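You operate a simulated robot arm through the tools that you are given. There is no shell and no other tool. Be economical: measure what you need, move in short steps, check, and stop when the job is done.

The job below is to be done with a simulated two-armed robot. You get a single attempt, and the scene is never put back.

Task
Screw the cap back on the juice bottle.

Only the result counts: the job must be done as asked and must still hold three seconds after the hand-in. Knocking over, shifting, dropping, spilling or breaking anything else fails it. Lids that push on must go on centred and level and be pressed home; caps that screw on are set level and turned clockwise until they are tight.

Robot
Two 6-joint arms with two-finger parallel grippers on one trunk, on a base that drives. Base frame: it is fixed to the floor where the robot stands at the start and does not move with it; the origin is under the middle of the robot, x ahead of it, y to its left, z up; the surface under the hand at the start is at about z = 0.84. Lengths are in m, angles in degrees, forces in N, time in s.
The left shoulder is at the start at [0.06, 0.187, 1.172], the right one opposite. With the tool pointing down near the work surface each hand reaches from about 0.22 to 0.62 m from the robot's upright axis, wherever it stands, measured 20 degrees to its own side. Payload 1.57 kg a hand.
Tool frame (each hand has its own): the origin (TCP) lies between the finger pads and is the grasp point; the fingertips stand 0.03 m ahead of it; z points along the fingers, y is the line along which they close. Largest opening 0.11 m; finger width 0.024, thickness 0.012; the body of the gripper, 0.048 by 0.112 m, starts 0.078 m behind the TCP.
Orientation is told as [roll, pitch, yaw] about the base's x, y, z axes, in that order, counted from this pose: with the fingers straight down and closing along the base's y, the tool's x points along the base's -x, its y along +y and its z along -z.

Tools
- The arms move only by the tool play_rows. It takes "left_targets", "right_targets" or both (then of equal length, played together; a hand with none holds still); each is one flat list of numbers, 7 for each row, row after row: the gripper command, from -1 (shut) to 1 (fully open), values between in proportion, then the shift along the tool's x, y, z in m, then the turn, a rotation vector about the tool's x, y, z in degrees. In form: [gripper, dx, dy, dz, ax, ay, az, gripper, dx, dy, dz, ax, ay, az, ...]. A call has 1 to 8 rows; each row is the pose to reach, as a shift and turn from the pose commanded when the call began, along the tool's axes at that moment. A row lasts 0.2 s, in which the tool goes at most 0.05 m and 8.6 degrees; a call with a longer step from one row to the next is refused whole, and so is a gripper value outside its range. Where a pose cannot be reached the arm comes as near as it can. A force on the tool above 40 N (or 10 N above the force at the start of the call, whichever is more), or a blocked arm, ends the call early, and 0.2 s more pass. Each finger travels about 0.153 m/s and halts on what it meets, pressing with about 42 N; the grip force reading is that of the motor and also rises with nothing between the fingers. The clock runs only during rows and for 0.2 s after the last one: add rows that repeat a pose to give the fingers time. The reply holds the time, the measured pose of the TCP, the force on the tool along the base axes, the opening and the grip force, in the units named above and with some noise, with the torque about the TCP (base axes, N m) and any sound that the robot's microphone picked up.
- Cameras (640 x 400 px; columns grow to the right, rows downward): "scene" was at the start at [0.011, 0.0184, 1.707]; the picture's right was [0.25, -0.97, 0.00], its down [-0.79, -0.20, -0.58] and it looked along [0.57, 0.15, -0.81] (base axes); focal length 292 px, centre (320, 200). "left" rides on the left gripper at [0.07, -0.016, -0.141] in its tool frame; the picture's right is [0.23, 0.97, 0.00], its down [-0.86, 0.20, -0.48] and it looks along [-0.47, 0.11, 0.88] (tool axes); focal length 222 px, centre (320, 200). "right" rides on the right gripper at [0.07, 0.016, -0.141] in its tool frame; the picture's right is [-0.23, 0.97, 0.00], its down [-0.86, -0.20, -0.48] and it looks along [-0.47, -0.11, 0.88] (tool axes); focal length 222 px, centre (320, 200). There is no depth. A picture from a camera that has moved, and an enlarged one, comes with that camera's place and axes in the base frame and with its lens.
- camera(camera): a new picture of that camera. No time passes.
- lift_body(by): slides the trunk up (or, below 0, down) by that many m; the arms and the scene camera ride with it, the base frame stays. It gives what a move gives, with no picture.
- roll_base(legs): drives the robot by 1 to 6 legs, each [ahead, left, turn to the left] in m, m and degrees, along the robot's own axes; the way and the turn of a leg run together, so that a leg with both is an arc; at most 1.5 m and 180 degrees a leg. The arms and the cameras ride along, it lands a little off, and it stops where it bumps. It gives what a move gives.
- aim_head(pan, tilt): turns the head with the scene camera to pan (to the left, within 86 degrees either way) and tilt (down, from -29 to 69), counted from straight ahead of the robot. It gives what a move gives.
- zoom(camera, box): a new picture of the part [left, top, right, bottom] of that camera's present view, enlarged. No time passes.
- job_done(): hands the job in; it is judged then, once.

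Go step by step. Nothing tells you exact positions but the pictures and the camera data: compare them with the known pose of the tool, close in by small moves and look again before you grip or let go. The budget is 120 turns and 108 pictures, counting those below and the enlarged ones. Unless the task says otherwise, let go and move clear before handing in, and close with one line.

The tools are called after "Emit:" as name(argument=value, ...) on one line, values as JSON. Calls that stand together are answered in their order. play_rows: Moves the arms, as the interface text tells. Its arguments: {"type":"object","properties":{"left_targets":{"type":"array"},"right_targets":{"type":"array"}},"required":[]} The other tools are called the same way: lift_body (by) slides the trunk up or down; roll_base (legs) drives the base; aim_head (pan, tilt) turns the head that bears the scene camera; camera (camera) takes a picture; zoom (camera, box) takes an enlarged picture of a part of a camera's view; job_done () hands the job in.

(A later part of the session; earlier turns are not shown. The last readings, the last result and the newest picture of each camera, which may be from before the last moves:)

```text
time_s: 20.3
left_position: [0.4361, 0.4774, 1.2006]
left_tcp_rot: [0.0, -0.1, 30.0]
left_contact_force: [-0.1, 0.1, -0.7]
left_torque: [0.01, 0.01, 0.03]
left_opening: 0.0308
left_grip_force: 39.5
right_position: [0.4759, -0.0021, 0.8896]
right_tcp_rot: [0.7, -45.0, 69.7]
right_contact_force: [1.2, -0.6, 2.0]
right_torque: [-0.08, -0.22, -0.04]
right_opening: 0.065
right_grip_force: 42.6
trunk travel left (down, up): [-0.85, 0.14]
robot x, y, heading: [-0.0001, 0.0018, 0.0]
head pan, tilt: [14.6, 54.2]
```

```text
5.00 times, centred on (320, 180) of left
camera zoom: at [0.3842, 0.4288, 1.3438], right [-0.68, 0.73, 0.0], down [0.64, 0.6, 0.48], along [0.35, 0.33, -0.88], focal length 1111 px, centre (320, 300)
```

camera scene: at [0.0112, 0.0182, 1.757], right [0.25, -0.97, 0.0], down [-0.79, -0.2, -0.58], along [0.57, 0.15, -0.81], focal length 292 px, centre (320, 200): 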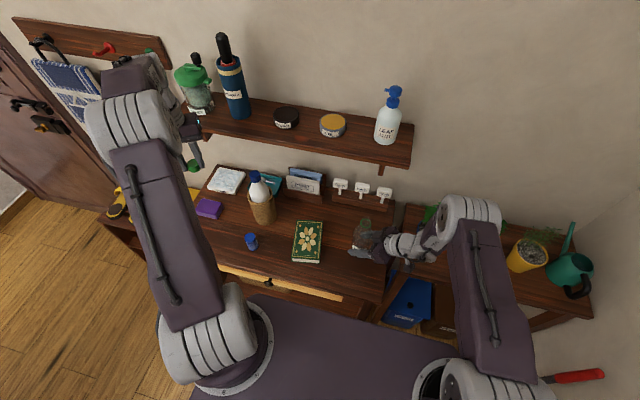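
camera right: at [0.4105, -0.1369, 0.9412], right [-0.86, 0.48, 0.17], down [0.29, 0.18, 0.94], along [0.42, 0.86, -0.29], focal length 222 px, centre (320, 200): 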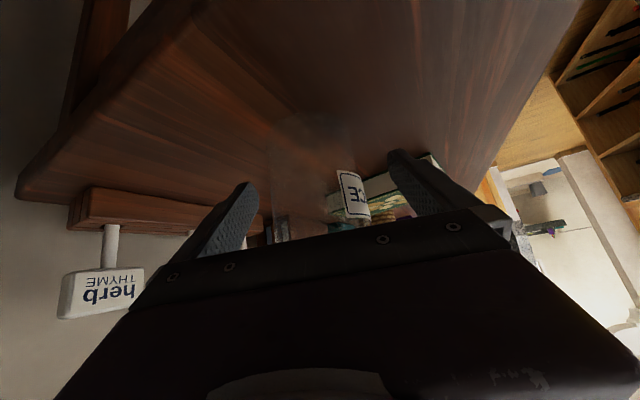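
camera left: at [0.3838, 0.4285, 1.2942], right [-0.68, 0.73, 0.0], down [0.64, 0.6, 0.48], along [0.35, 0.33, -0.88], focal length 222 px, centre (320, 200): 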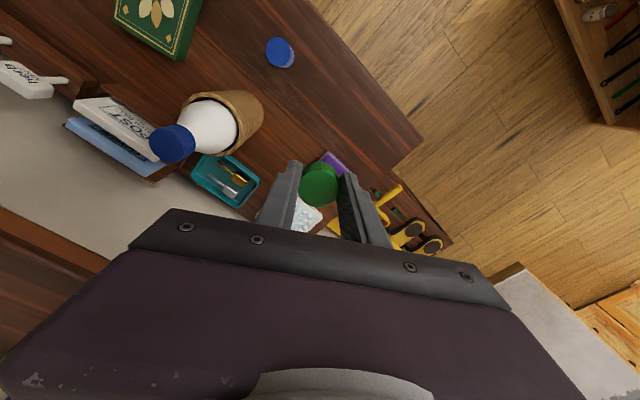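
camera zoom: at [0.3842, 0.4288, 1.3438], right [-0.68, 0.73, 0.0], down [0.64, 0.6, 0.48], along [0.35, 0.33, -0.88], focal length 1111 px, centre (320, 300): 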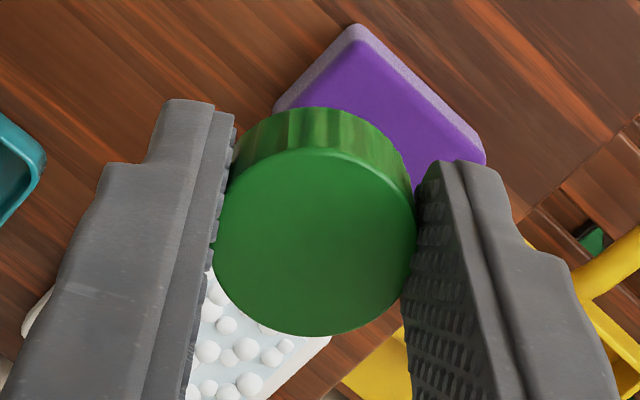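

The cap is centred in the left fingers. The right elbow is ~0.2 m from the bottle axis, so I carry the cap toward the bottle at height.

Emit:
play_rows(left_targets=[-1, 0.019, -0.041, 0, 0, 0, 0, -1, 0.038, -0.082, 0, 0, 0, 0, -1, 0.057, -0.122, 0, 0, 0, 0, -1, 0.076, -0.163, 0, 0, 0, 0, -1, 0.095, -0.204, 0, 0, 0, 0, -1, 0.114, -0.245, 0, 0, 0, 0, -1, 0.133, -0.285, 0, 0, 0, 0, -1, 0.152, -0.326, 0, 0, 0, 0])

Emit:
camera(camera="scene")

Emit:
camera(camera="left")

```text
time_s: 22.1
left_position: [0.4695, 0.1204, 1.2044]
left_tcp_rot: [0.2, 0.0, 30.0]
left_contact_force: [-0.2, -0.5, 0.8]
left_torque: [0.01, 0.02, 0.0]
left_opening: 0.0305
left_grip_force: 39.6
right_position: [0.4757, -0.0019, 0.8905]
right_tcp_rot: [0.7, -45.0, 69.7]
right_contact_force: [-0.2, 2.2, 4.5]
right_torque: [0.03, -0.16, 0.04]
right_opening: 0.0652
right_grip_force: 42.0
trunk travel left (down, up): [-0.85, 0.14]
robot x, y, heading: [0.0004, -0.0044, -0.0]
head pan, tilt: [14.6, 54.2]
```

```text
67 pictures are left
camera scene: at [0.0108, 0.0169, 1.7571], right [0.25, -0.97, 0.0], down [-0.79, -0.2, -0.58], along [0.57, 0.15, -0.81], focal length 292 px, centre (320, 200)
```

scene: 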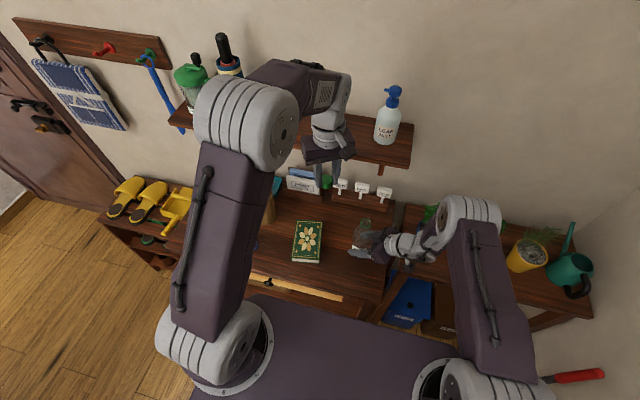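

```text
66 pictures are left
camera left: at [0.4178, 0.0711, 1.3461], right [-0.68, 0.73, 0.0], down [0.64, 0.6, 0.48], along [0.35, 0.33, -0.88], focal length 222 px, centre (320, 200)
```

left: 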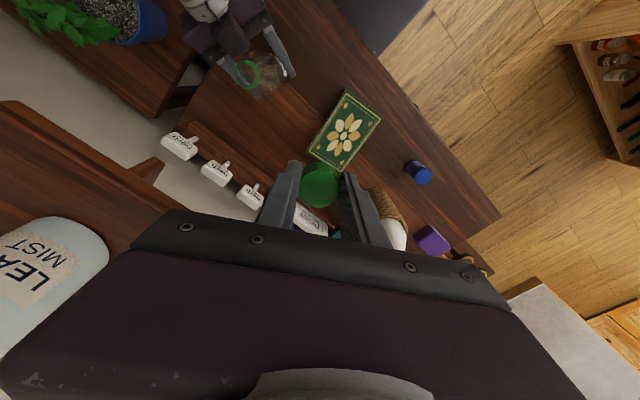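

Continuing to a hover over the mouth, then lowering partway for a look.

Emit:
play_rows(left_targets=[-1, 0.018, -0.036, 0, 0, 0, 0, -1, 0.035, -0.073, 0, 0, 0, 0, -1, 0.0531, -0.109, 0, 0, 0, 0, -1, 0.0531, -0.109, 0.03, 0, 0, 0, -1, 0.0531, -0.109, 0.06, 0, 0, 0, -1, 0.0531, -0.109, 0.07, 0, 0, 0, -1, 0.0531, -0.109, 0.07, 0, 0, 0])

Emit:
zoom(camera="scene", box=[310, 150, 430, 270])

Emit:
camera(camera="left")

Emit:
camera(camera="right")

```text
time_s: 23.7
left_position: [0.4755, -0.0021, 1.1312]
left_tcp_rot: [-0.1, -0.1, 30.0]
left_contact_force: [-1.0, 0.2, 0.8]
left_torque: [-0.01, 0.04, -0.02]
left_opening: 0.0306
left_grip_force: 39.1
right_position: [0.4765, -0.002, 0.8897]
right_tcp_rot: [0.6, -45.0, 69.6]
right_contact_force: [0.2, -1.2, 3.6]
right_torque: [-0.08, -0.14, -0.02]
right_opening: 0.0649
right_grip_force: 42.0
trunk travel left (down, up): [-0.85, 0.14]
robot x, y, heading: [-0.0028, 0.001, 0.0]
head pan, tilt: [14.6, 54.2]
```

```text
3.33 times, centred on (370, 210) of scene
camera zoom: at [0.0103, 0.0181, 1.757], right [0.25, -0.97, 0.0], down [-0.79, -0.2, -0.58], along [0.57, 0.15, -0.81], focal length 972 px, centre (153, 167)
```

zoom: 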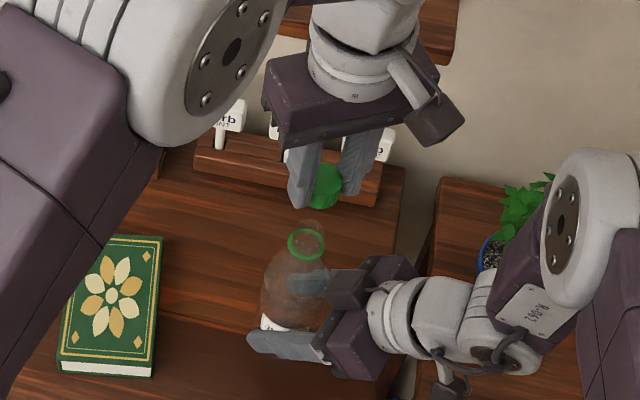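

```text
64 pictures are left
camera left: at [0.424, -0.0511, 1.2732], right [-0.68, 0.73, 0.0], down [0.64, 0.6, 0.48], along [0.35, 0.33, -0.88], focal length 222 px, centre (320, 200)
```

left: 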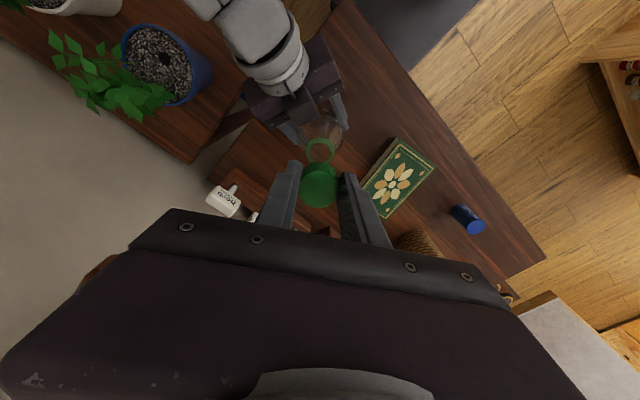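

```text
63 pictures are left
camera right: at [0.4102, -0.1371, 0.9414], right [-0.86, 0.48, 0.17], down [0.28, 0.18, 0.94], along [0.42, 0.86, -0.29], focal length 222 px, centre (320, 200)
```

right: 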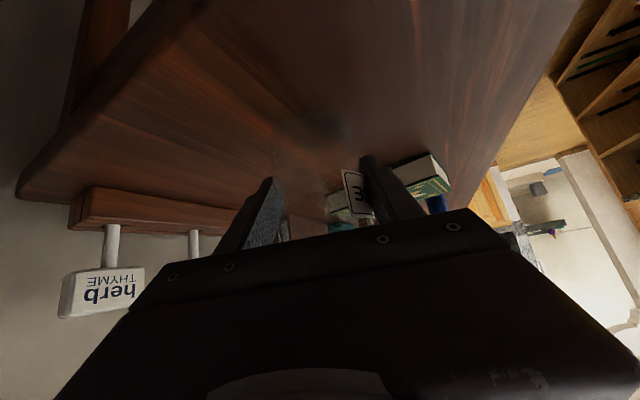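

Both the cap and the ring below it are visible from the left camera. I zoom to align.

Emit:
zoom(camera="left", box=[270, 120, 370, 220])

Emit:
zoom(camera="scene", box=[340, 190, 400, 240])

```text
4.00 times, centred on (320, 170) of left
camera zoom: at [0.424, -0.0511, 1.2732], right [-0.68, 0.73, 0.0], down [0.64, 0.6, 0.48], along [0.35, 0.33, -0.88], focal length 888 px, centre (320, 320)
```

zoom: 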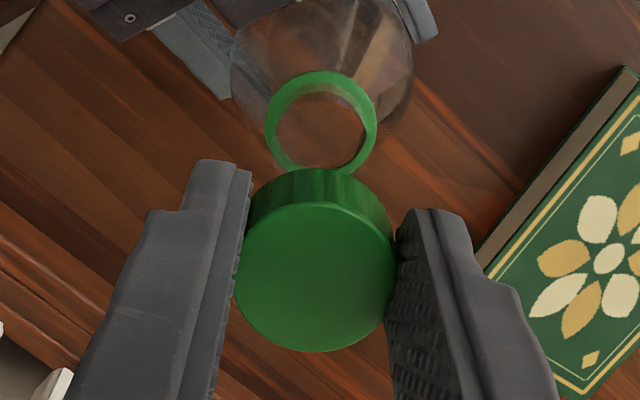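

```text
8.00 times, centred on (370, 215) of scene
camera zoom: at [0.0103, 0.0181, 1.757], right [0.25, -0.97, 0.0], down [-0.79, -0.2, -0.58], along [0.57, 0.15, -0.81], focal length 2332 px, centre (-80, 80)
```

zoom: 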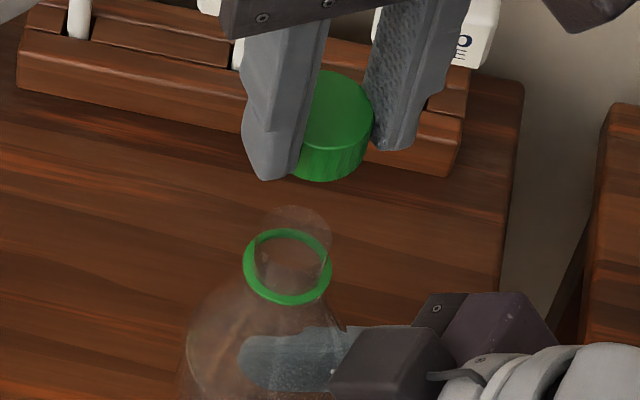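

The mouth is ~2 mm in +x from the cap's axis. I correct and lower to ~1 cm above the mouth.

Emit:
play_rows(left_targets=[-1, -0.0024, -0.0002, 0.015, 0, 0, 0, -1, -0.0024, -0.0002, 0.03, 0, 0, 0, -1, -0.0024, -0.0002, 0.045, 0, 0, 0, -1, -0.0024, -0.0002, 0.045, 0, 0, 0])

Emit:
zoom(camera="left", box=[270, 120, 370, 220])

Emit:
zoom(camera="scene", box=[340, 190, 400, 240])

```text
time_s: 24.7
left_position: [0.4785, -0.0014, 1.0849]
left_tcp_rot: [0.1, 0.0, 30.0]
left_contact_force: [-0.1, -0.9, 0.2]
left_torque: [-0.01, 0.0, -0.04]
left_opening: 0.0309
left_grip_force: 39.2
right_position: [0.4757, -0.0029, 0.8911]
right_tcp_rot: [0.6, -45.0, 69.7]
right_contact_force: [-0.1, -1.1, 3.8]
right_torque: [-0.16, -0.13, -0.04]
right_opening: 0.0651
right_grip_force: 41.5
trunk travel left (down, up): [-0.85, 0.14]
robot x, y, heading: [-0.0002, 0.0001, -0.2]
head pan, tilt: [14.6, 54.2]
```

```text
4.00 times, centred on (320, 170) of left
camera zoom: at [0.4264, -0.0493, 1.2281], right [-0.68, 0.73, 0.0], down [0.64, 0.6, 0.48], along [0.35, 0.33, -0.88], focal length 888 px, centre (320, 320)
```

zoom: 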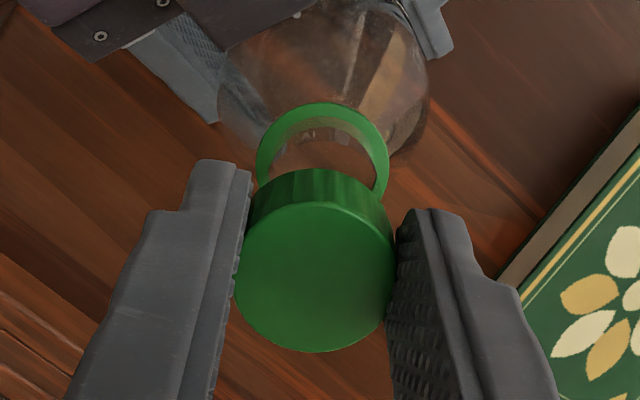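

```text
8.00 times, centred on (370, 215) of scene
camera zoom: at [0.0103, 0.018, 1.757], right [0.25, -0.97, 0.0], down [-0.79, -0.2, -0.58], along [0.57, 0.15, -0.81], focal length 2332 px, centre (-80, 80)
```

zoom: 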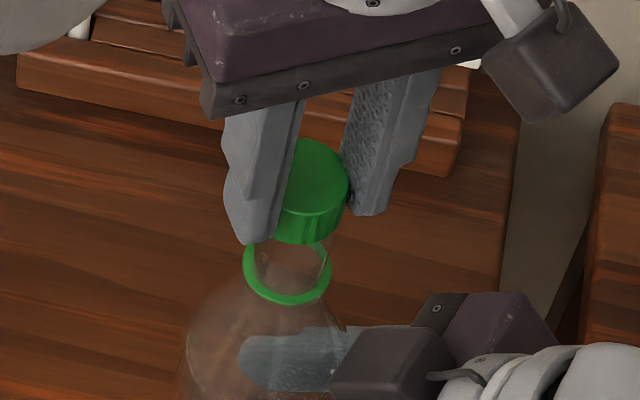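

Both views say the cap is now ~2 mm too far in +x; I correct and lower until just above the mouth.

Emit:
play_rows(left_targets=[-1, 0.0022, 0.0005, 0.004, 0, 0, 0, -1, 0.0022, 0.0005, 0.01, 0, 0, 0, -1, 0.0022, 0.0005, 0.01, 0, 0, 0])

Emit:
zoom(camera="left", box=[270, 120, 370, 220])

Emit:
zoom(camera="scene", box=[350, 195, 390, 235])

```text
time_s: 25.5
left_position: [0.4753, -0.0033, 1.0754]
left_tcp_rot: [-0.1, 0.1, 30.0]
left_contact_force: [0.3, 0.1, 0.3]
left_torque: [0.01, 0.02, -0.02]
left_opening: 0.0306
left_grip_force: 40.1
right_position: [0.4761, -0.0039, 0.8908]
right_tcp_rot: [0.6, -45.0, 69.8]
right_contact_force: [-0.4, -0.4, 3.0]
right_torque: [-0.12, -0.08, -0.01]
right_opening: 0.0651
right_grip_force: 42.2
trunk travel left (down, up): [-0.85, 0.14]
robot x, y, heading: [-0.0002, 0.0013, -0.2]
head pan, tilt: [14.6, 54.2]
```

```text
4.00 times, centred on (320, 170) of left
camera zoom: at [0.424, -0.0506, 1.2182], right [-0.68, 0.73, 0.0], down [0.64, 0.6, 0.48], along [0.35, 0.33, -0.88], focal length 888 px, centre (320, 320)
```

zoom: 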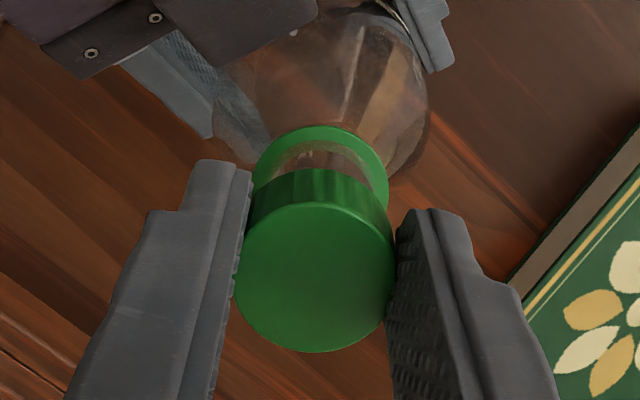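

```text
10.00 times, centred on (370, 215) of scene
camera zoom: at [0.0104, 0.018, 1.757], right [0.25, -0.97, 0.0], down [-0.79, -0.2, -0.58], along [0.57, 0.15, -0.81], focal length 2915 px, centre (-180, 50)
```

zoom: 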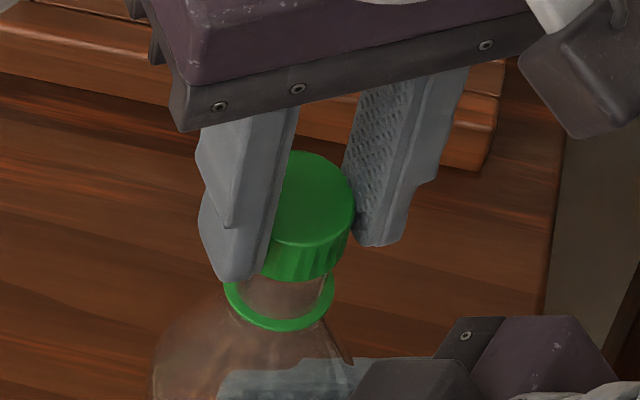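

Aligned within ~1 mm. I lower slowly until contact shows in the force.

Emit:
play_rows(left_targets=[-1, -0.0004, 0.0007, 0.002, 0, 0, 0, -1, -0.0004, 0.0007, 0.004, 0, 0, 0, -1, -0.0004, 0.0007, 0.006, 0, 0, 0, -1, -0.0004, 0.0007, 0.008, 0, 0, 0])

Emit:
zoom(camera="scene", box=[350, 195, 390, 235])

```text
time_s: 26.5
left_position: [0.4759, -0.0002, 1.07]
left_tcp_rot: [-0.1, -0.1, 30.0]
left_contact_force: [-6.6, 0.8, 29.2]
left_torque: [-0.2, 0.43, -0.01]
left_opening: 0.0306
left_grip_force: 39.6
right_position: [0.4766, -0.0028, 0.8893]
right_tcp_rot: [0.5, -44.8, 69.6]
right_contact_force: [11.9, 2.1, -12.0]
right_torque: [0.46, 0.29, 0.05]
right_opening: 0.0651
right_grip_force: 42.0
trunk travel left (down, up): [-0.85, 0.14]
robot x, y, heading: [-0.0008, 0.001, -0.0]
head pan, tilt: [14.6, 54.2]
```

```text
10.00 times, centred on (370, 215) of scene
camera zoom: at [0.0096, 0.0192, 1.7573], right [0.25, -0.97, 0.0], down [-0.78, -0.2, -0.58], along [0.57, 0.15, -0.81], focal length 2915 px, centre (-180, 50)
```

zoom: 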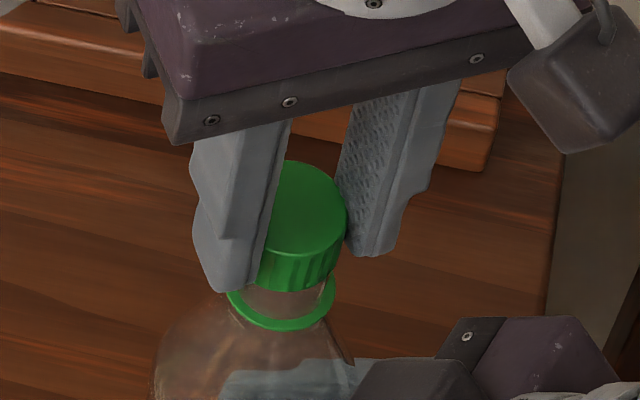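

Contact at TCP z 1.070 with 29 N; the cap looks ~2 mm too far in +y. I ease up, shift, and press lightly again.

Emit:
play_rows(left_targets=[-1, 0, 0, -0.005, 0, 0, 0, -1, 0.0009, -0.0016, -0.005, 0, 0, 0, -1, 0.0009, -0.0016, -0.005, 0, 0, 0])

Emit:
zoom(camera="scene", box=[350, 195, 390, 235])

Emit:
zoom(camera="left", box=[290, 140, 350, 200])

```text
time_s: 27.3
left_position: [0.4744, -0.003, 1.073]
left_tcp_rot: [0.0, 0.0, 30.1]
left_contact_force: [0.2, -0.3, -0.8]
left_torque: [-0.02, -0.04, -0.02]
left_opening: 0.0304
left_grip_force: 39.9
right_position: [0.4777, -0.0024, 0.8906]
right_tcp_rot: [0.6, -45.0, 69.7]
right_contact_force: [-1.4, 0.0, 2.9]
right_torque: [-0.02, -0.06, 0.01]
right_opening: 0.0651
right_grip_force: 41.7
trunk travel left (down, up): [-0.85, 0.14]
robot x, y, heading: [-0.0009, 0.0015, -0.0]
head pan, tilt: [14.6, 54.2]
```

```text
10.00 times, centred on (370, 215) of scene
camera zoom: at [0.0104, 0.018, 1.757], right [0.25, -0.97, 0.0], down [-0.79, -0.2, -0.58], along [0.57, 0.15, -0.81], focal length 2915 px, centre (-180, 50)
```

zoom: 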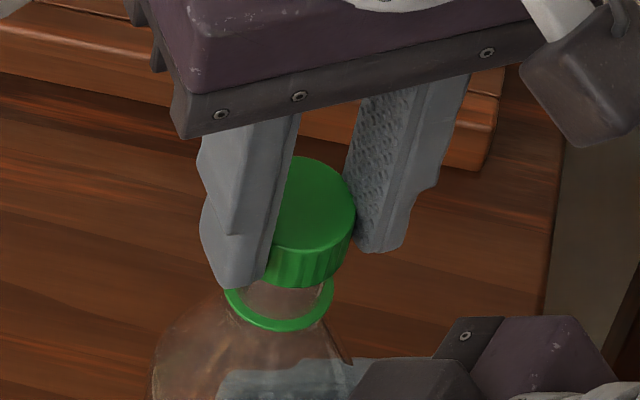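

```text
6.67 times, centred on (320, 170) of left
camera zoom: at [0.4235, -0.0513, 1.2158], right [-0.68, 0.73, 0.0], down [0.64, 0.6, 0.48], along [0.35, 0.33, -0.88], focal length 1481 px, centre (320, 400)
```

zoom: 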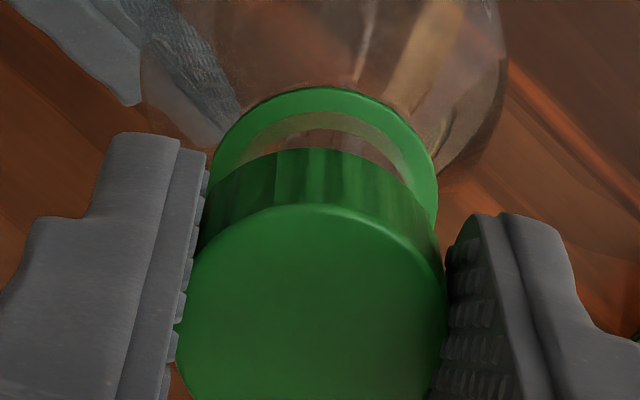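

Now ~1.5 mm too far −y; I shift halfway back, press lightly and begin turning clockwise.

Emit:
play_rows(left_targets=[-1, -0.001, 0.001, 0, 0, 0, 0, -1, -0.001, 0.001, 0.0035, 0, 0, 0, -1, -0.001, 0.001, 0.004, 0, 0, 8, -1, -0.001, 0.001, 0.004, 0, 0, 16, -1, -0.001, 0.001, 0.004, 0, 0, 24, -1, -0.001, 0.001, 0.0042, 0, 0, 32, -1, -0.001, 0.001, 0.0044, 0, 0, 40, -1, -0.001, 0.001, 0.0046, 0, 0, 48])

Emit:
zoom(camera="scene", box=[350, 195, 390, 235])

```text
time_s: 29.1
left_position: [0.4752, -0.0011, 1.0697]
left_tcp_rot: [0.0, -0.1, -18.2]
left_contact_force: [-8.2, -5.8, 25.3]
left_torque: [-0.01, 0.4, 0.1]
left_opening: 0.0308
left_grip_force: 39.9
right_position: [0.4759, -0.002, 0.8903]
right_tcp_rot: [0.5, -44.9, 69.7]
right_contact_force: [12.4, 8.4, -11.3]
right_torque: [-0.67, 0.72, -0.06]
right_opening: 0.0652
right_grip_force: 42.5
trunk travel left (down, up): [-0.85, 0.14]
robot x, y, heading: [0.002, -0.002, 0.0]
head pan, tilt: [14.6, 54.2]
```

```text
10.00 times, centred on (370, 215) of scene
camera zoom: at [0.0098, 0.0189, 1.7571], right [0.25, -0.97, 0.0], down [-0.78, -0.2, -0.58], along [0.57, 0.15, -0.81], focal length 2915 px, centre (-180, 50)
```

zoom: 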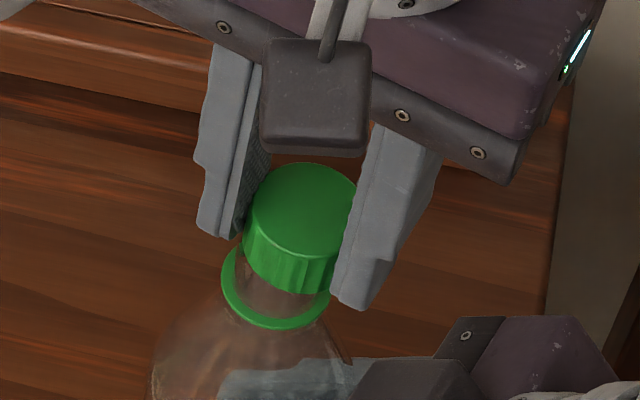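

Some torque shows but the height is unchanged. I look closely at the gap between cap and ring.

Emit:
zoom(camera="scene", box=[368, 208, 388, 232])

Emit:
zoom(camera="left", box=[290, 140, 350, 200])

```text
16.00 times, centred on (378, 220) of scene
camera zoom: at [0.0098, 0.0189, 1.7571], right [0.25, -0.97, 0.0], down [-0.78, -0.2, -0.58], along [0.57, 0.15, -0.81], focal length 4664 px, centre (-608, -120)
```

zoom: 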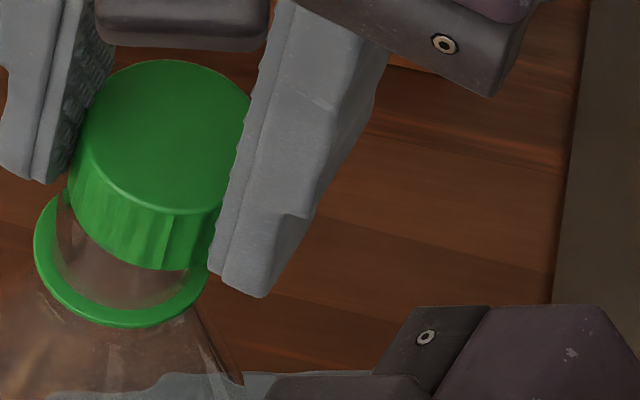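

```text
6.67 times, centred on (320, 170) of left
camera zoom: at [0.4047, 0.0055, 1.2121], right [0.09, 1.0, 0.0], down [0.87, -0.08, 0.48], along [0.48, -0.04, -0.88], focal length 1481 px, centre (320, 400)
```

zoom: 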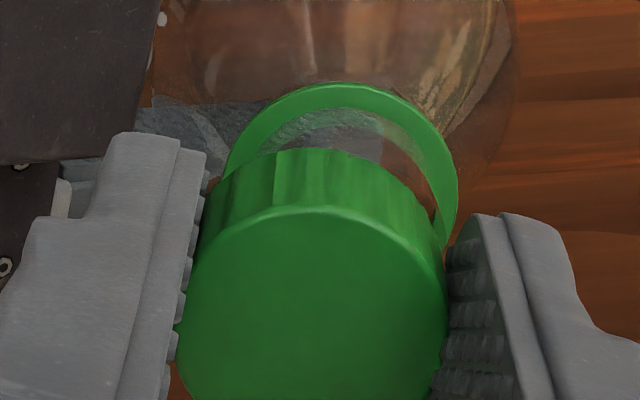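

The cap seems ~3 mm too far in −y and resting on the rim. I raise 6 mm to unload and re-measure from this yaw.

Emit:
play_rows(left_targets=[-1, 0, 0, -0.004, 0, 0, 0, -1, 0, 0, -0.008, 0, 0, 0, -1, 0, 0, -0.008, 0, 0, 0])

Emit:
zoom(camera="scene", box=[363, 206, 387, 230])

Emit:
zoom(camera="left", box=[285, 140, 355, 220])

```text
time_s: 29.9
left_position: [0.4759, -0.0012, 1.0772]
left_tcp_rot: [0.1, 0.1, -18.0]
left_contact_force: [0.0, 0.2, 0.1]
left_torque: [0.03, -0.02, 0.02]
left_opening: 0.0306
left_grip_force: 40.1
right_position: [0.4766, -0.0032, 0.8921]
right_tcp_rot: [0.6, -45.0, 69.8]
right_contact_force: [-0.4, 1.1, 3.8]
right_torque: [0.1, -0.07, 0.03]
right_opening: 0.0654
right_grip_force: 41.7
trunk travel left (down, up): [-0.85, 0.14]
robot x, y, heading: [-0.0012, -0.0019, -0.3]
head pan, tilt: [14.6, 54.2]
```

```text
16.00 times, centred on (375, 218) of scene
camera zoom: at [0.0103, 0.0182, 1.757], right [0.25, -0.97, 0.0], down [-0.79, -0.2, -0.58], along [0.57, 0.15, -0.81], focal length 4664 px, centre (-560, -88)
```

zoom: 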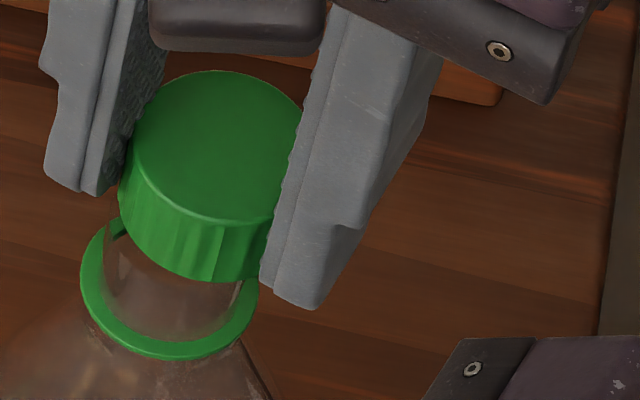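

```text
5.00 times, centred on (320, 180) of left
camera zoom: at [0.405, 0.005, 1.2189], right [0.09, 1.0, 0.0], down [0.87, -0.07, 0.48], along [0.48, -0.04, -0.88], focal length 1111 px, centre (320, 300)
```

zoom: 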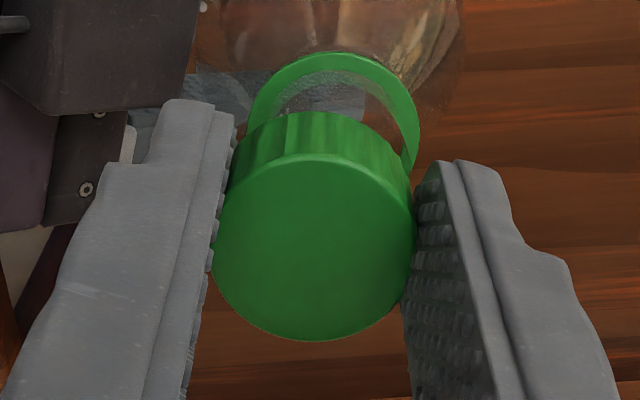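

Both views agree: shift +3 mm in y. I do so and lower until light contact to see if it sinks further.

Emit:
play_rows(left_targets=[-1, 0.0009, 0.003, 0, 0, 0, 0, -1, 0.0009, 0.003, 0.003, 0, 0, 0, -1, 0.0009, 0.003, 0.006, 0, 0, 0, -1, 0.0009, 0.003, 0.008, 0, 0, 0])

Emit:
zoom(camera="scene", box=[363, 206, 387, 230])

Emit:
zoom(camera="left", box=[285, 140, 355, 220])

```text
time_s: 30.9
left_position: [0.4761, 0.0019, 1.0683]
left_tcp_rot: [0.0, -0.1, -18.0]
left_contact_force: [-1.8, 1.4, 14.0]
left_torque: [0.04, 0.22, 0.01]
left_opening: 0.0303
left_grip_force: 39.2
right_position: [0.4766, -0.0034, 0.8905]
right_tcp_rot: [0.5, -44.9, 69.5]
right_contact_force: [3.6, 1.6, 0.2]
right_torque: [0.46, -0.22, 0.04]
right_opening: 0.0652
right_grip_force: 42.0
trunk travel left (down, up): [-0.85, 0.14]
robot x, y, heading: [-0.0004, 0.0003, -0.1]
head pan, tilt: [14.6, 54.2]
```

```text
16.00 times, centred on (375, 218) of scene
camera zoom: at [0.0097, 0.0192, 1.7572], right [0.25, -0.97, 0.0], down [-0.78, -0.2, -0.58], along [0.57, 0.15, -0.81], focal length 4664 px, centre (-560, -88)
```

zoom: 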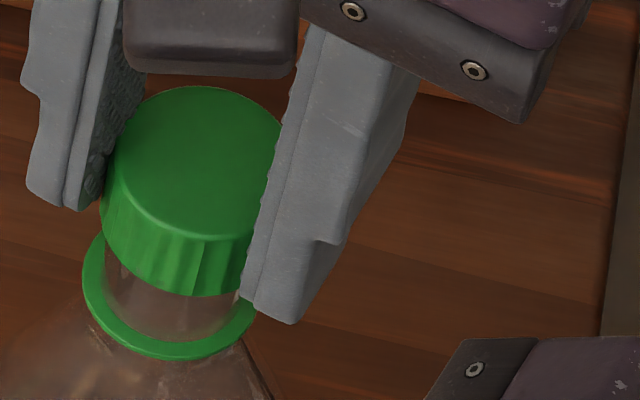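

```text
5.00 times, centred on (320, 180) of left
camera zoom: at [0.4048, 0.0085, 1.2122], right [0.08, 1.0, 0.0], down [0.87, -0.07, 0.48], along [0.48, -0.04, -0.88], focal length 1111 px, centre (320, 300)
```

zoom: 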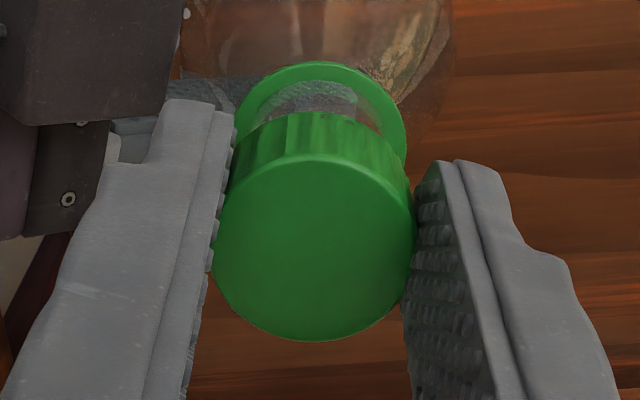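

Forces are now nearly axial and the cap aligned within 1 mm. I turn clockwise with light downward pressure.

Emit:
play_rows(left_targets=[-1, 0.0002, 0.0006, 0, 0, 0, 8, -1, 0.0002, 0.0006, 0.0, 0, 0, 16, -1, 0.0002, 0.0006, 0.0003, 0, 0, 24, -1, 0.0002, 0.0006, 0.0005, 0, 0, 32, -1, 0.0002, 0.0006, 0.0007, 0, 0, 40, -1, 0.0002, 0.0006, 0.0009, 0, 0, 48, -1, 0.0002, 0.0006, 0.0011, 0, 0, 56])

Emit:
zoom(camera="scene", box=[363, 206, 387, 230])

Emit:
zoom(camera="left", box=[285, 140, 355, 220])

```text
time_s: 32.5
left_position: [0.4754, 0.0034, 1.0665]
left_tcp_rot: [0.1, 0.1, -74.1]
left_contact_force: [4.8, 6.6, -5.4]
left_torque: [0.21, -0.1, 0.04]
left_opening: 0.0305
left_grip_force: 39.5
right_position: [0.4759, -0.0021, 0.8903]
right_tcp_rot: [0.5, -45.0, 69.8]
right_contact_force: [-6.9, -7.8, 7.4]
right_torque: [0.95, -0.81, -0.07]
right_opening: 0.0655
right_grip_force: 41.8
trunk travel left (down, up): [-0.85, 0.14]
robot x, y, heading: [0.0024, 0.0006, 0.0]
head pan, tilt: [14.6, 54.2]
```

```text
16.00 times, centred on (375, 218) of scene
camera zoom: at [0.0097, 0.0184, 1.7569], right [0.25, -0.97, 0.0], down [-0.78, -0.2, -0.58], along [0.57, 0.15, -0.81], focal length 4664 px, centre (-560, -88)
```

zoom: 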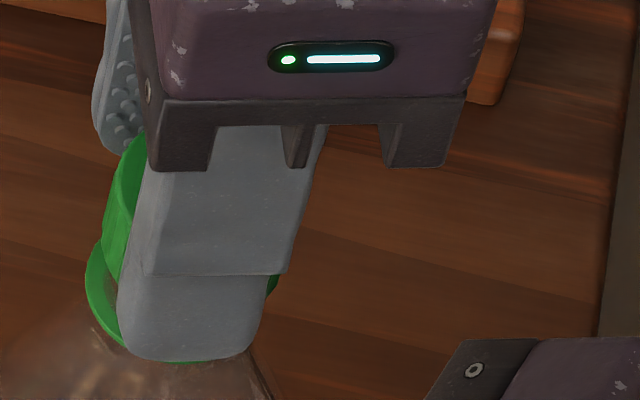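

```text
5.00 times, centred on (320, 180) of left
camera zoom: at [0.441, 0.0662, 1.2096], right [0.87, 0.48, 0.0], down [0.43, -0.77, 0.48], along [0.23, -0.42, -0.88], focal length 1111 px, centre (320, 300)
```

zoom: 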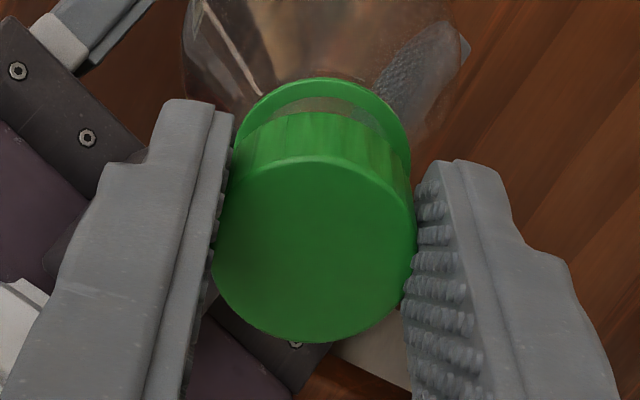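

The thread has engaged: the cap is now pulling the hand down. I open slightly, rotate back, and will regrip for another stroke.

Emit:
play_rows(left_targets=[-0.1, 0, 0, 0, 0, 0, 0, -0.1, 0, 0, 0, 0, 0, 0, -0.1, 0, 0, 0, 0, 0, -8.5, -0.1, 0, 0, 0, 0, 0, -17, -0.1, 0, 0, 0, 0, 0, -25.5, -0.1, 0, 0, 0, 0, 0, -34, -0.1, 0, 0, 0, 0, 0, -42.5, -0.1, 0, 0, 0, 0, 0, -51])

Emit:
zoom(camera="scene", box=[363, 206, 387, 230])

Emit:
zoom(camera="left", box=[270, 140, 370, 220])

```text
time_s: 34.3
left_position: [0.4764, 0.003, 1.0686]
left_tcp_rot: [0.0, 0.1, -22.8]
left_contact_force: [0.1, -0.7, -0.2]
left_torque: [0.0, -0.03, -0.01]
left_opening: 0.0494
left_grip_force: 0.2
right_position: [0.4756, -0.0016, 0.8905]
right_tcp_rot: [0.6, -45.0, 69.6]
right_contact_force: [-1.8, -0.7, 3.8]
right_torque: [-0.08, -0.03, -0.04]
right_opening: 0.0647
right_grip_force: 42.4
trunk travel left (down, up): [-0.85, 0.14]
robot x, y, heading: [-0.0, -0.0012, 0.3]
head pan, tilt: [14.6, 54.2]
```

```text
16.00 times, centred on (375, 218) of scene
camera zoom: at [0.0099, 0.0182, 1.757], right [0.25, -0.97, 0.0], down [-0.78, -0.2, -0.58], along [0.57, 0.15, -0.81], focal length 4664 px, centre (-560, -88)
```

zoom: 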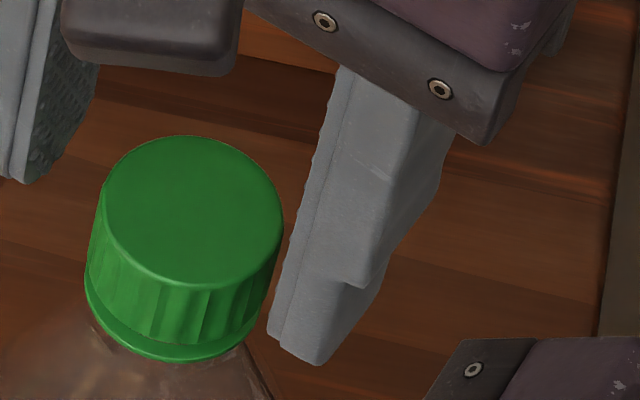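

```text
5.00 times, centred on (320, 180) of left
camera zoom: at [0.4054, 0.0151, 1.2101], right [0.17, 0.99, 0.0], down [0.87, -0.15, 0.48], along [0.47, -0.08, -0.88], focal length 1111 px, centre (320, 300)
```

zoom: 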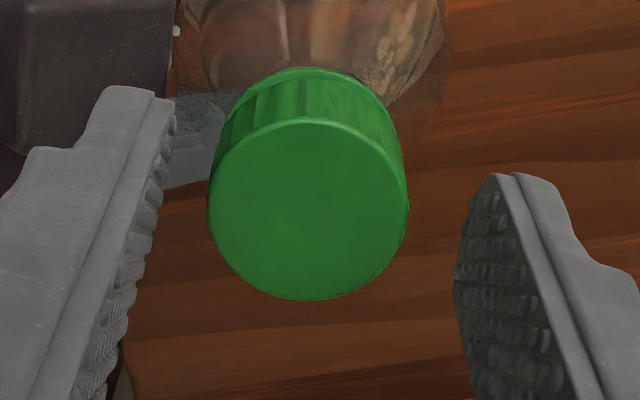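

The cap has dropped down over the neck, sitting level just above the ring. I rotate back to +30° while lowering ~14 mm and centring, then look before regripping.

Emit:
play_rows(left_targets=[-0.1, 0, -0.0014, 0.002, 0, 0, -7.5, -0.1, 0, -0.0014, 0.004, 0, 0, -15, -0.1, 0, -0.0014, 0.006, 0, 0, -22.5, -0.1, 0, -0.0014, 0.008, 0, 0, -30, -0.1, 0, -0.0014, 0.01, 0, 0, -37.5, -0.1, 0, -0.0014, 0.012, 0, 0, -45, -0.1, 0, -0.0014, 0.0135, 0, 0, -52.5, -0.1, 0, -0.0014, 0.0135, 0, 0, -52.5])

Emit:
zoom(camera="scene", box=[363, 206, 387, 230])

Emit:
zoom(camera="left", box=[270, 140, 370, 220])

```text
time_s: 36.1
left_position: [0.4752, 0.0015, 1.0551]
left_tcp_rot: [0.0, 0.0, 29.6]
left_contact_force: [0.2, -0.9, -0.2]
left_torque: [0.0, -0.01, -0.01]
left_opening: 0.0493
left_grip_force: 0.1
right_position: [0.4763, -0.0017, 0.8907]
right_tcp_rot: [0.5, -45.0, 69.6]
right_contact_force: [-2.1, -0.2, 2.1]
right_torque: [-0.05, -0.04, 0.0]
right_opening: 0.0649
right_grip_force: 42.0
trunk travel left (down, up): [-0.85, 0.14]
robot x, y, heading: [-0.0025, 0.002, 0.1]
head pan, tilt: [14.6, 54.2]
```

```text
16.00 times, centred on (375, 218) of scene
camera zoom: at [0.0101, 0.0182, 1.757], right [0.25, -0.97, 0.0], down [-0.79, -0.2, -0.58], along [0.57, 0.15, -0.81], focal length 4664 px, centre (-560, -88)
```

zoom: 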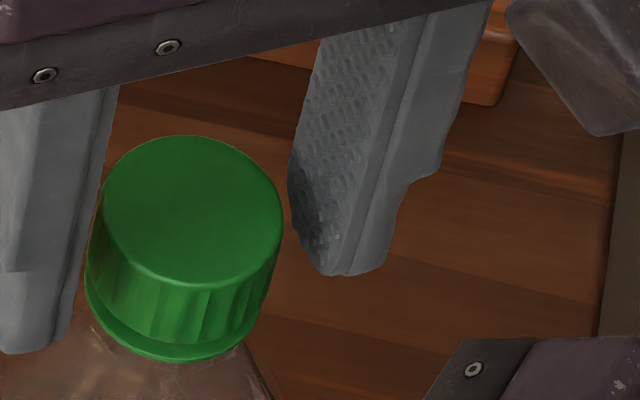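

```text
5.00 times, centred on (320, 180) of left
camera zoom: at [0.4232, -0.0472, 1.1969], right [-0.68, 0.73, 0.0], down [0.64, 0.6, 0.48], along [0.35, 0.33, -0.88], focal length 1111 px, centre (320, 300)
```

zoom: 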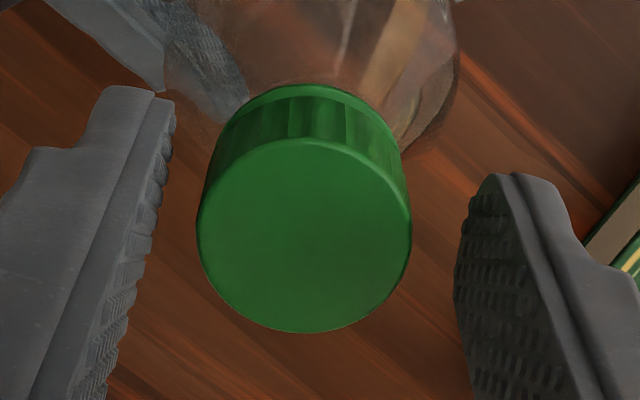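

The cap is seated; I centre the hand on it (2 mm each way), lift 3 mm to keep clear of the ring, grip and turn.

Emit:
play_rows(left_targets=[-0.1, 0.0018, -0.0022, -0.003, 0, 0, 0, -0.4, 0.0018, -0.0022, -0.003, 0, 0, 0, -1, 0.0018, -0.0022, -0.003, 0, 0, 0, -1, 0.0018, -0.0022, -0.003, 0, 0, 0, -1, 0.0018, -0.0022, -0.003, 0, 0, 8, -1, 0.0018, -0.0022, -0.003, 0, 0, 16, -1, 0.0018, -0.0022, -0.003, 0, 0, 24, -1, 0.0018, -0.0022, -0.003, 0, 0, 32])

Emit:
zoom(camera="scene", box=[363, 206, 387, 230])

Emit:
zoom(camera="left", box=[270, 140, 370, 220])

```text
time_s: 37.9
left_position: [0.4747, -0.0011, 1.0568]
left_tcp_rot: [0.1, 0.0, -2.6]
left_contact_force: [-2.2, 11.0, 1.7]
left_torque: [0.36, 0.05, 0.07]
left_opening: 0.0321
left_grip_force: 39.9
right_position: [0.4766, -0.0033, 0.8919]
right_tcp_rot: [0.6, -44.9, 69.6]
right_contact_force: [-0.4, -9.0, 0.9]
right_torque: [1.43, 0.29, -0.03]
right_opening: 0.0649
right_grip_force: 42.9
trunk travel left (down, up): [-0.85, 0.14]
robot x, y, heading: [-0.0008, -0.0, -0.1]
head pan, tilt: [14.6, 54.2]
```

```text
16.00 times, centred on (375, 218) of scene
camera zoom: at [0.01, 0.0187, 1.757], right [0.25, -0.97, 0.0], down [-0.78, -0.2, -0.58], along [0.57, 0.15, -0.81], focal length 4664 px, centre (-560, -88)
```

zoom: 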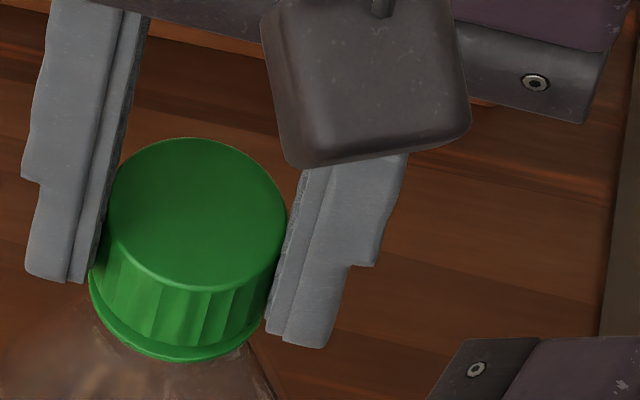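

```text
5.00 times, centred on (320, 180) of left
camera zoom: at [0.4045, -0.0135, 1.1994], right [-0.18, 0.98, 0.0], down [0.86, 0.16, 0.48], along [0.47, 0.09, -0.88], focal length 1111 px, centre (320, 300)
```

zoom: 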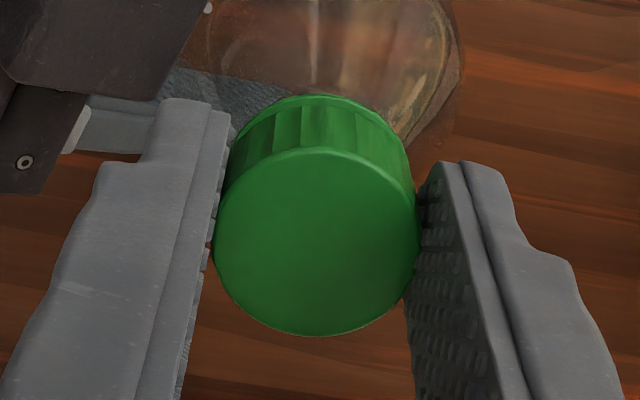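

Gripped at 32 mm; the lateral load suggests a 1 mm off-centre grip, which I relieve while turning further.

Emit:
play_rows(left_targets=[-1, 0, 0.001, 0.0005, 0, 0, 8, -1, 0, 0.001, 0.0005, 0, 0, 16, -1, 0, 0.001, 0.0008, 0, 0, 24, -1, 0, 0.001, 0.001, 0, 0, 32, -1, 0, 0.001, 0.0012, 0, 0, 40, -1, 0, 0.001, 0.0014, 0, 0, 48, -1, 0, 0.001, 0.0016, 0, 0, 56, -1, 0, 0.001, 0.0018, 0, 0, 64])

Emit:
zoom(camera="left", box=[270, 140, 370, 220])

```text
time_s: 39.7
left_position: [0.4755, -0.0008, 1.0545]
left_tcp_rot: [0.1, 0.0, -66.8]
left_contact_force: [-1.8, 15.3, 17.6]
left_torque: [0.67, 0.14, 0.02]
left_opening: 0.0319
left_grip_force: 40.5
right_position: [0.4761, -0.0033, 0.8895]
right_tcp_rot: [0.5, -45.0, 69.6]
right_contact_force: [6.2, -19.3, 0.5]
right_torque: [1.02, 0.08, 0.07]
right_opening: 0.0653
right_grip_force: 42.5
trunk travel left (down, up): [-0.85, 0.14]
robot x, y, heading: [0.0007, -0.004, -0.1]
head pan, tilt: [14.6, 54.2]
```

```text
5.00 times, centred on (320, 180) of left
camera zoom: at [0.4321, 0.057, 1.1983], right [0.8, 0.59, 0.0], down [0.52, -0.71, 0.48], along [0.29, -0.38, -0.88], focal length 1111 px, centre (320, 300)
```

zoom: 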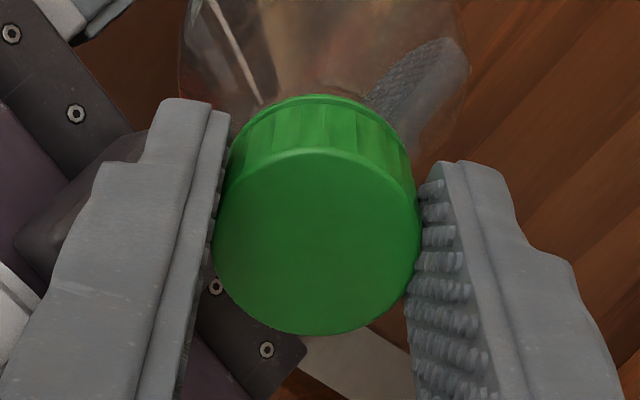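

Little turning torque yet. I release, rotate back and look at how the cap sits.

Emit:
play_rows(left_targets=[-0.1, 0, 0, -0.001, 0, 0, 0, -0.1, 0, 0, -0.002, 0, 0, 0, -0.1, 0, 0, -0.002, 0, 0, -8.5, -0.1, 0, 0, -0.002, 0, 0, -17, -0.1, 0, 0, -0.002, 0, 0, -25.5, -0.1, 0, 0, -0.002, 0, 0, -34, -0.1, 0, 0, -0.002, 0, 0, -42.5, -0.1, 0, 0, -0.002, 0, 0, -51])

Emit:
zoom(camera="scene", box=[363, 206, 387, 230])

Emit:
zoom(camera="left", box=[270, 140, 370, 220])

```text
time_s: 41.5
left_position: [0.4746, 0.0009, 1.0585]
left_tcp_rot: [0.1, -0.1, -15.3]
left_contact_force: [-0.5, -0.6, -1.3]
left_torque: [-0.01, 0.01, 0.0]
left_opening: 0.0492
left_grip_force: 0.0
right_position: [0.4763, -0.0029, 0.8905]
right_tcp_rot: [0.5, -45.0, 69.8]
right_contact_force: [0.4, 4.4, 8.5]
right_torque: [-0.07, 0.03, -0.02]
right_opening: 0.0653
right_grip_force: 42.5
trunk travel left (down, up): [-0.85, 0.14]
robot x, y, heading: [0.0008, 0.0016, -0.0]
head pan, tilt: [14.6, 54.2]
```

```text
16.00 times, centred on (375, 218) of scene
camera zoom: at [0.0094, 0.0193, 1.7571], right [0.25, -0.97, 0.0], down [-0.78, -0.2, -0.58], along [0.57, 0.15, -0.81], focal length 4664 px, centre (-560, -88)
```

zoom: 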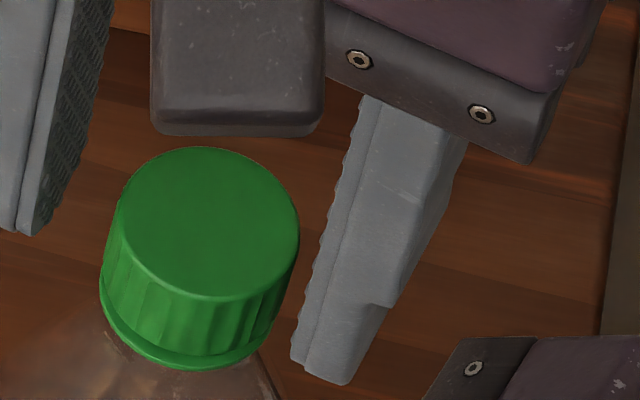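

```text
5.00 times, centred on (320, 180) of left
camera zoom: at [0.4034, 0.0036, 1.2002], right [0.04, 1.0, 0.0], down [0.88, -0.03, 0.48], along [0.48, -0.02, -0.88], focal length 1111 px, centre (320, 300)
```

zoom: 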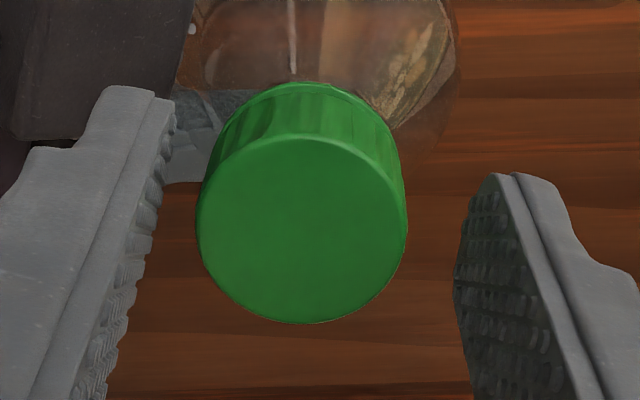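

The cap sits lower and level, ring nearly covered. I finish rotating back, centre (−2.5 mm in tool y) and regrip.

Emit:
play_rows(left_targets=[-0.1, 0.0005, -0.0025, 0, 0, 0, -8, -0.1, 0.0005, -0.0025, 0.001, 0, 0, -16, -0.1, 0.0005, -0.0025, 0.0015, 0, 0, -24, -0.1, 0.0005, -0.0025, 0.0015, 0, 0, -32, -0.1, 0.0005, -0.0025, 0.0015, 0, 0, -40, -0.1, 0.0005, -0.0025, 0.0015, 0, 0, -47, -0.4, 0.0005, -0.0025, 0.0015, 0, 0, -47, -0.4, 0.0005, -0.0025, 0.0015, 0, 0, -47])

Emit:
zoom(camera="left", box=[270, 140, 370, 220])

Emit:
zoom(camera="scene", box=[363, 206, 387, 230])

```text
time_s: 43.3
left_position: [0.4742, -0.0027, 1.0573]
left_tcp_rot: [-0.2, -0.1, 31.6]
left_contact_force: [1.9, -3.5, -0.2]
left_torque: [-0.05, -0.06, 0.01]
left_opening: 0.0367
left_grip_force: 2.4
right_position: [0.4766, -0.0013, 0.8907]
right_tcp_rot: [0.5, -45.0, 69.9]
right_contact_force: [-1.6, 4.8, 11.3]
right_torque: [-0.77, -0.4, 0.07]
right_opening: 0.065
right_grip_force: 42.1
trunk travel left (down, up): [-0.85, 0.14]
robot x, y, heading: [0.0016, 0.0015, -0.1]
head pan, tilt: [14.6, 54.2]
```

```text
5.00 times, centred on (320, 180) of left
camera zoom: at [0.423, -0.0523, 1.1989], right [-0.7, 0.71, 0.0], down [0.62, 0.62, 0.48], along [0.34, 0.34, -0.88], focal length 1111 px, centre (320, 300)
```

zoom: 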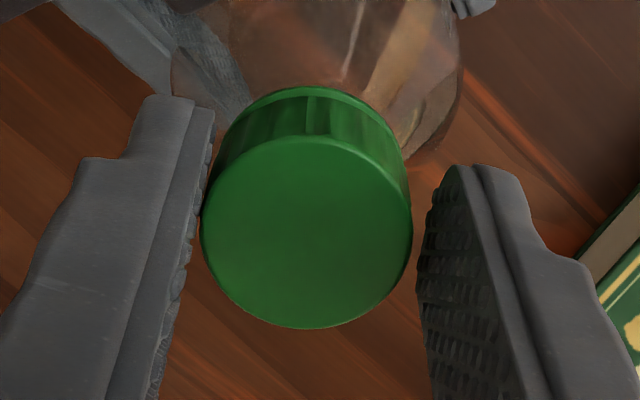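

```text
16.00 times, centred on (375, 218) of scene
camera zoom: at [0.0097, 0.0188, 1.7571], right [0.25, -0.97, 0.0], down [-0.78, -0.2, -0.58], along [0.57, 0.15, -0.81], focal length 4664 px, centre (-560, -88)
```

zoom: 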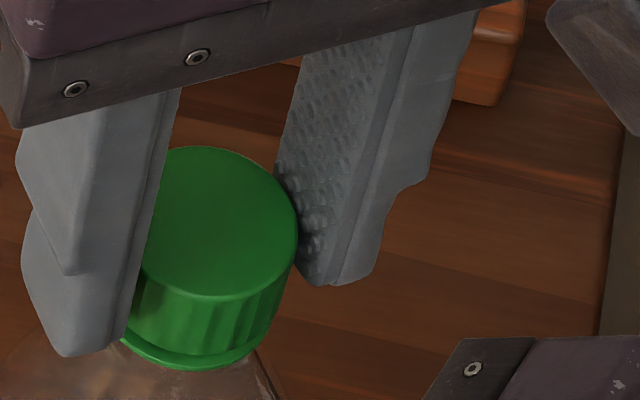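

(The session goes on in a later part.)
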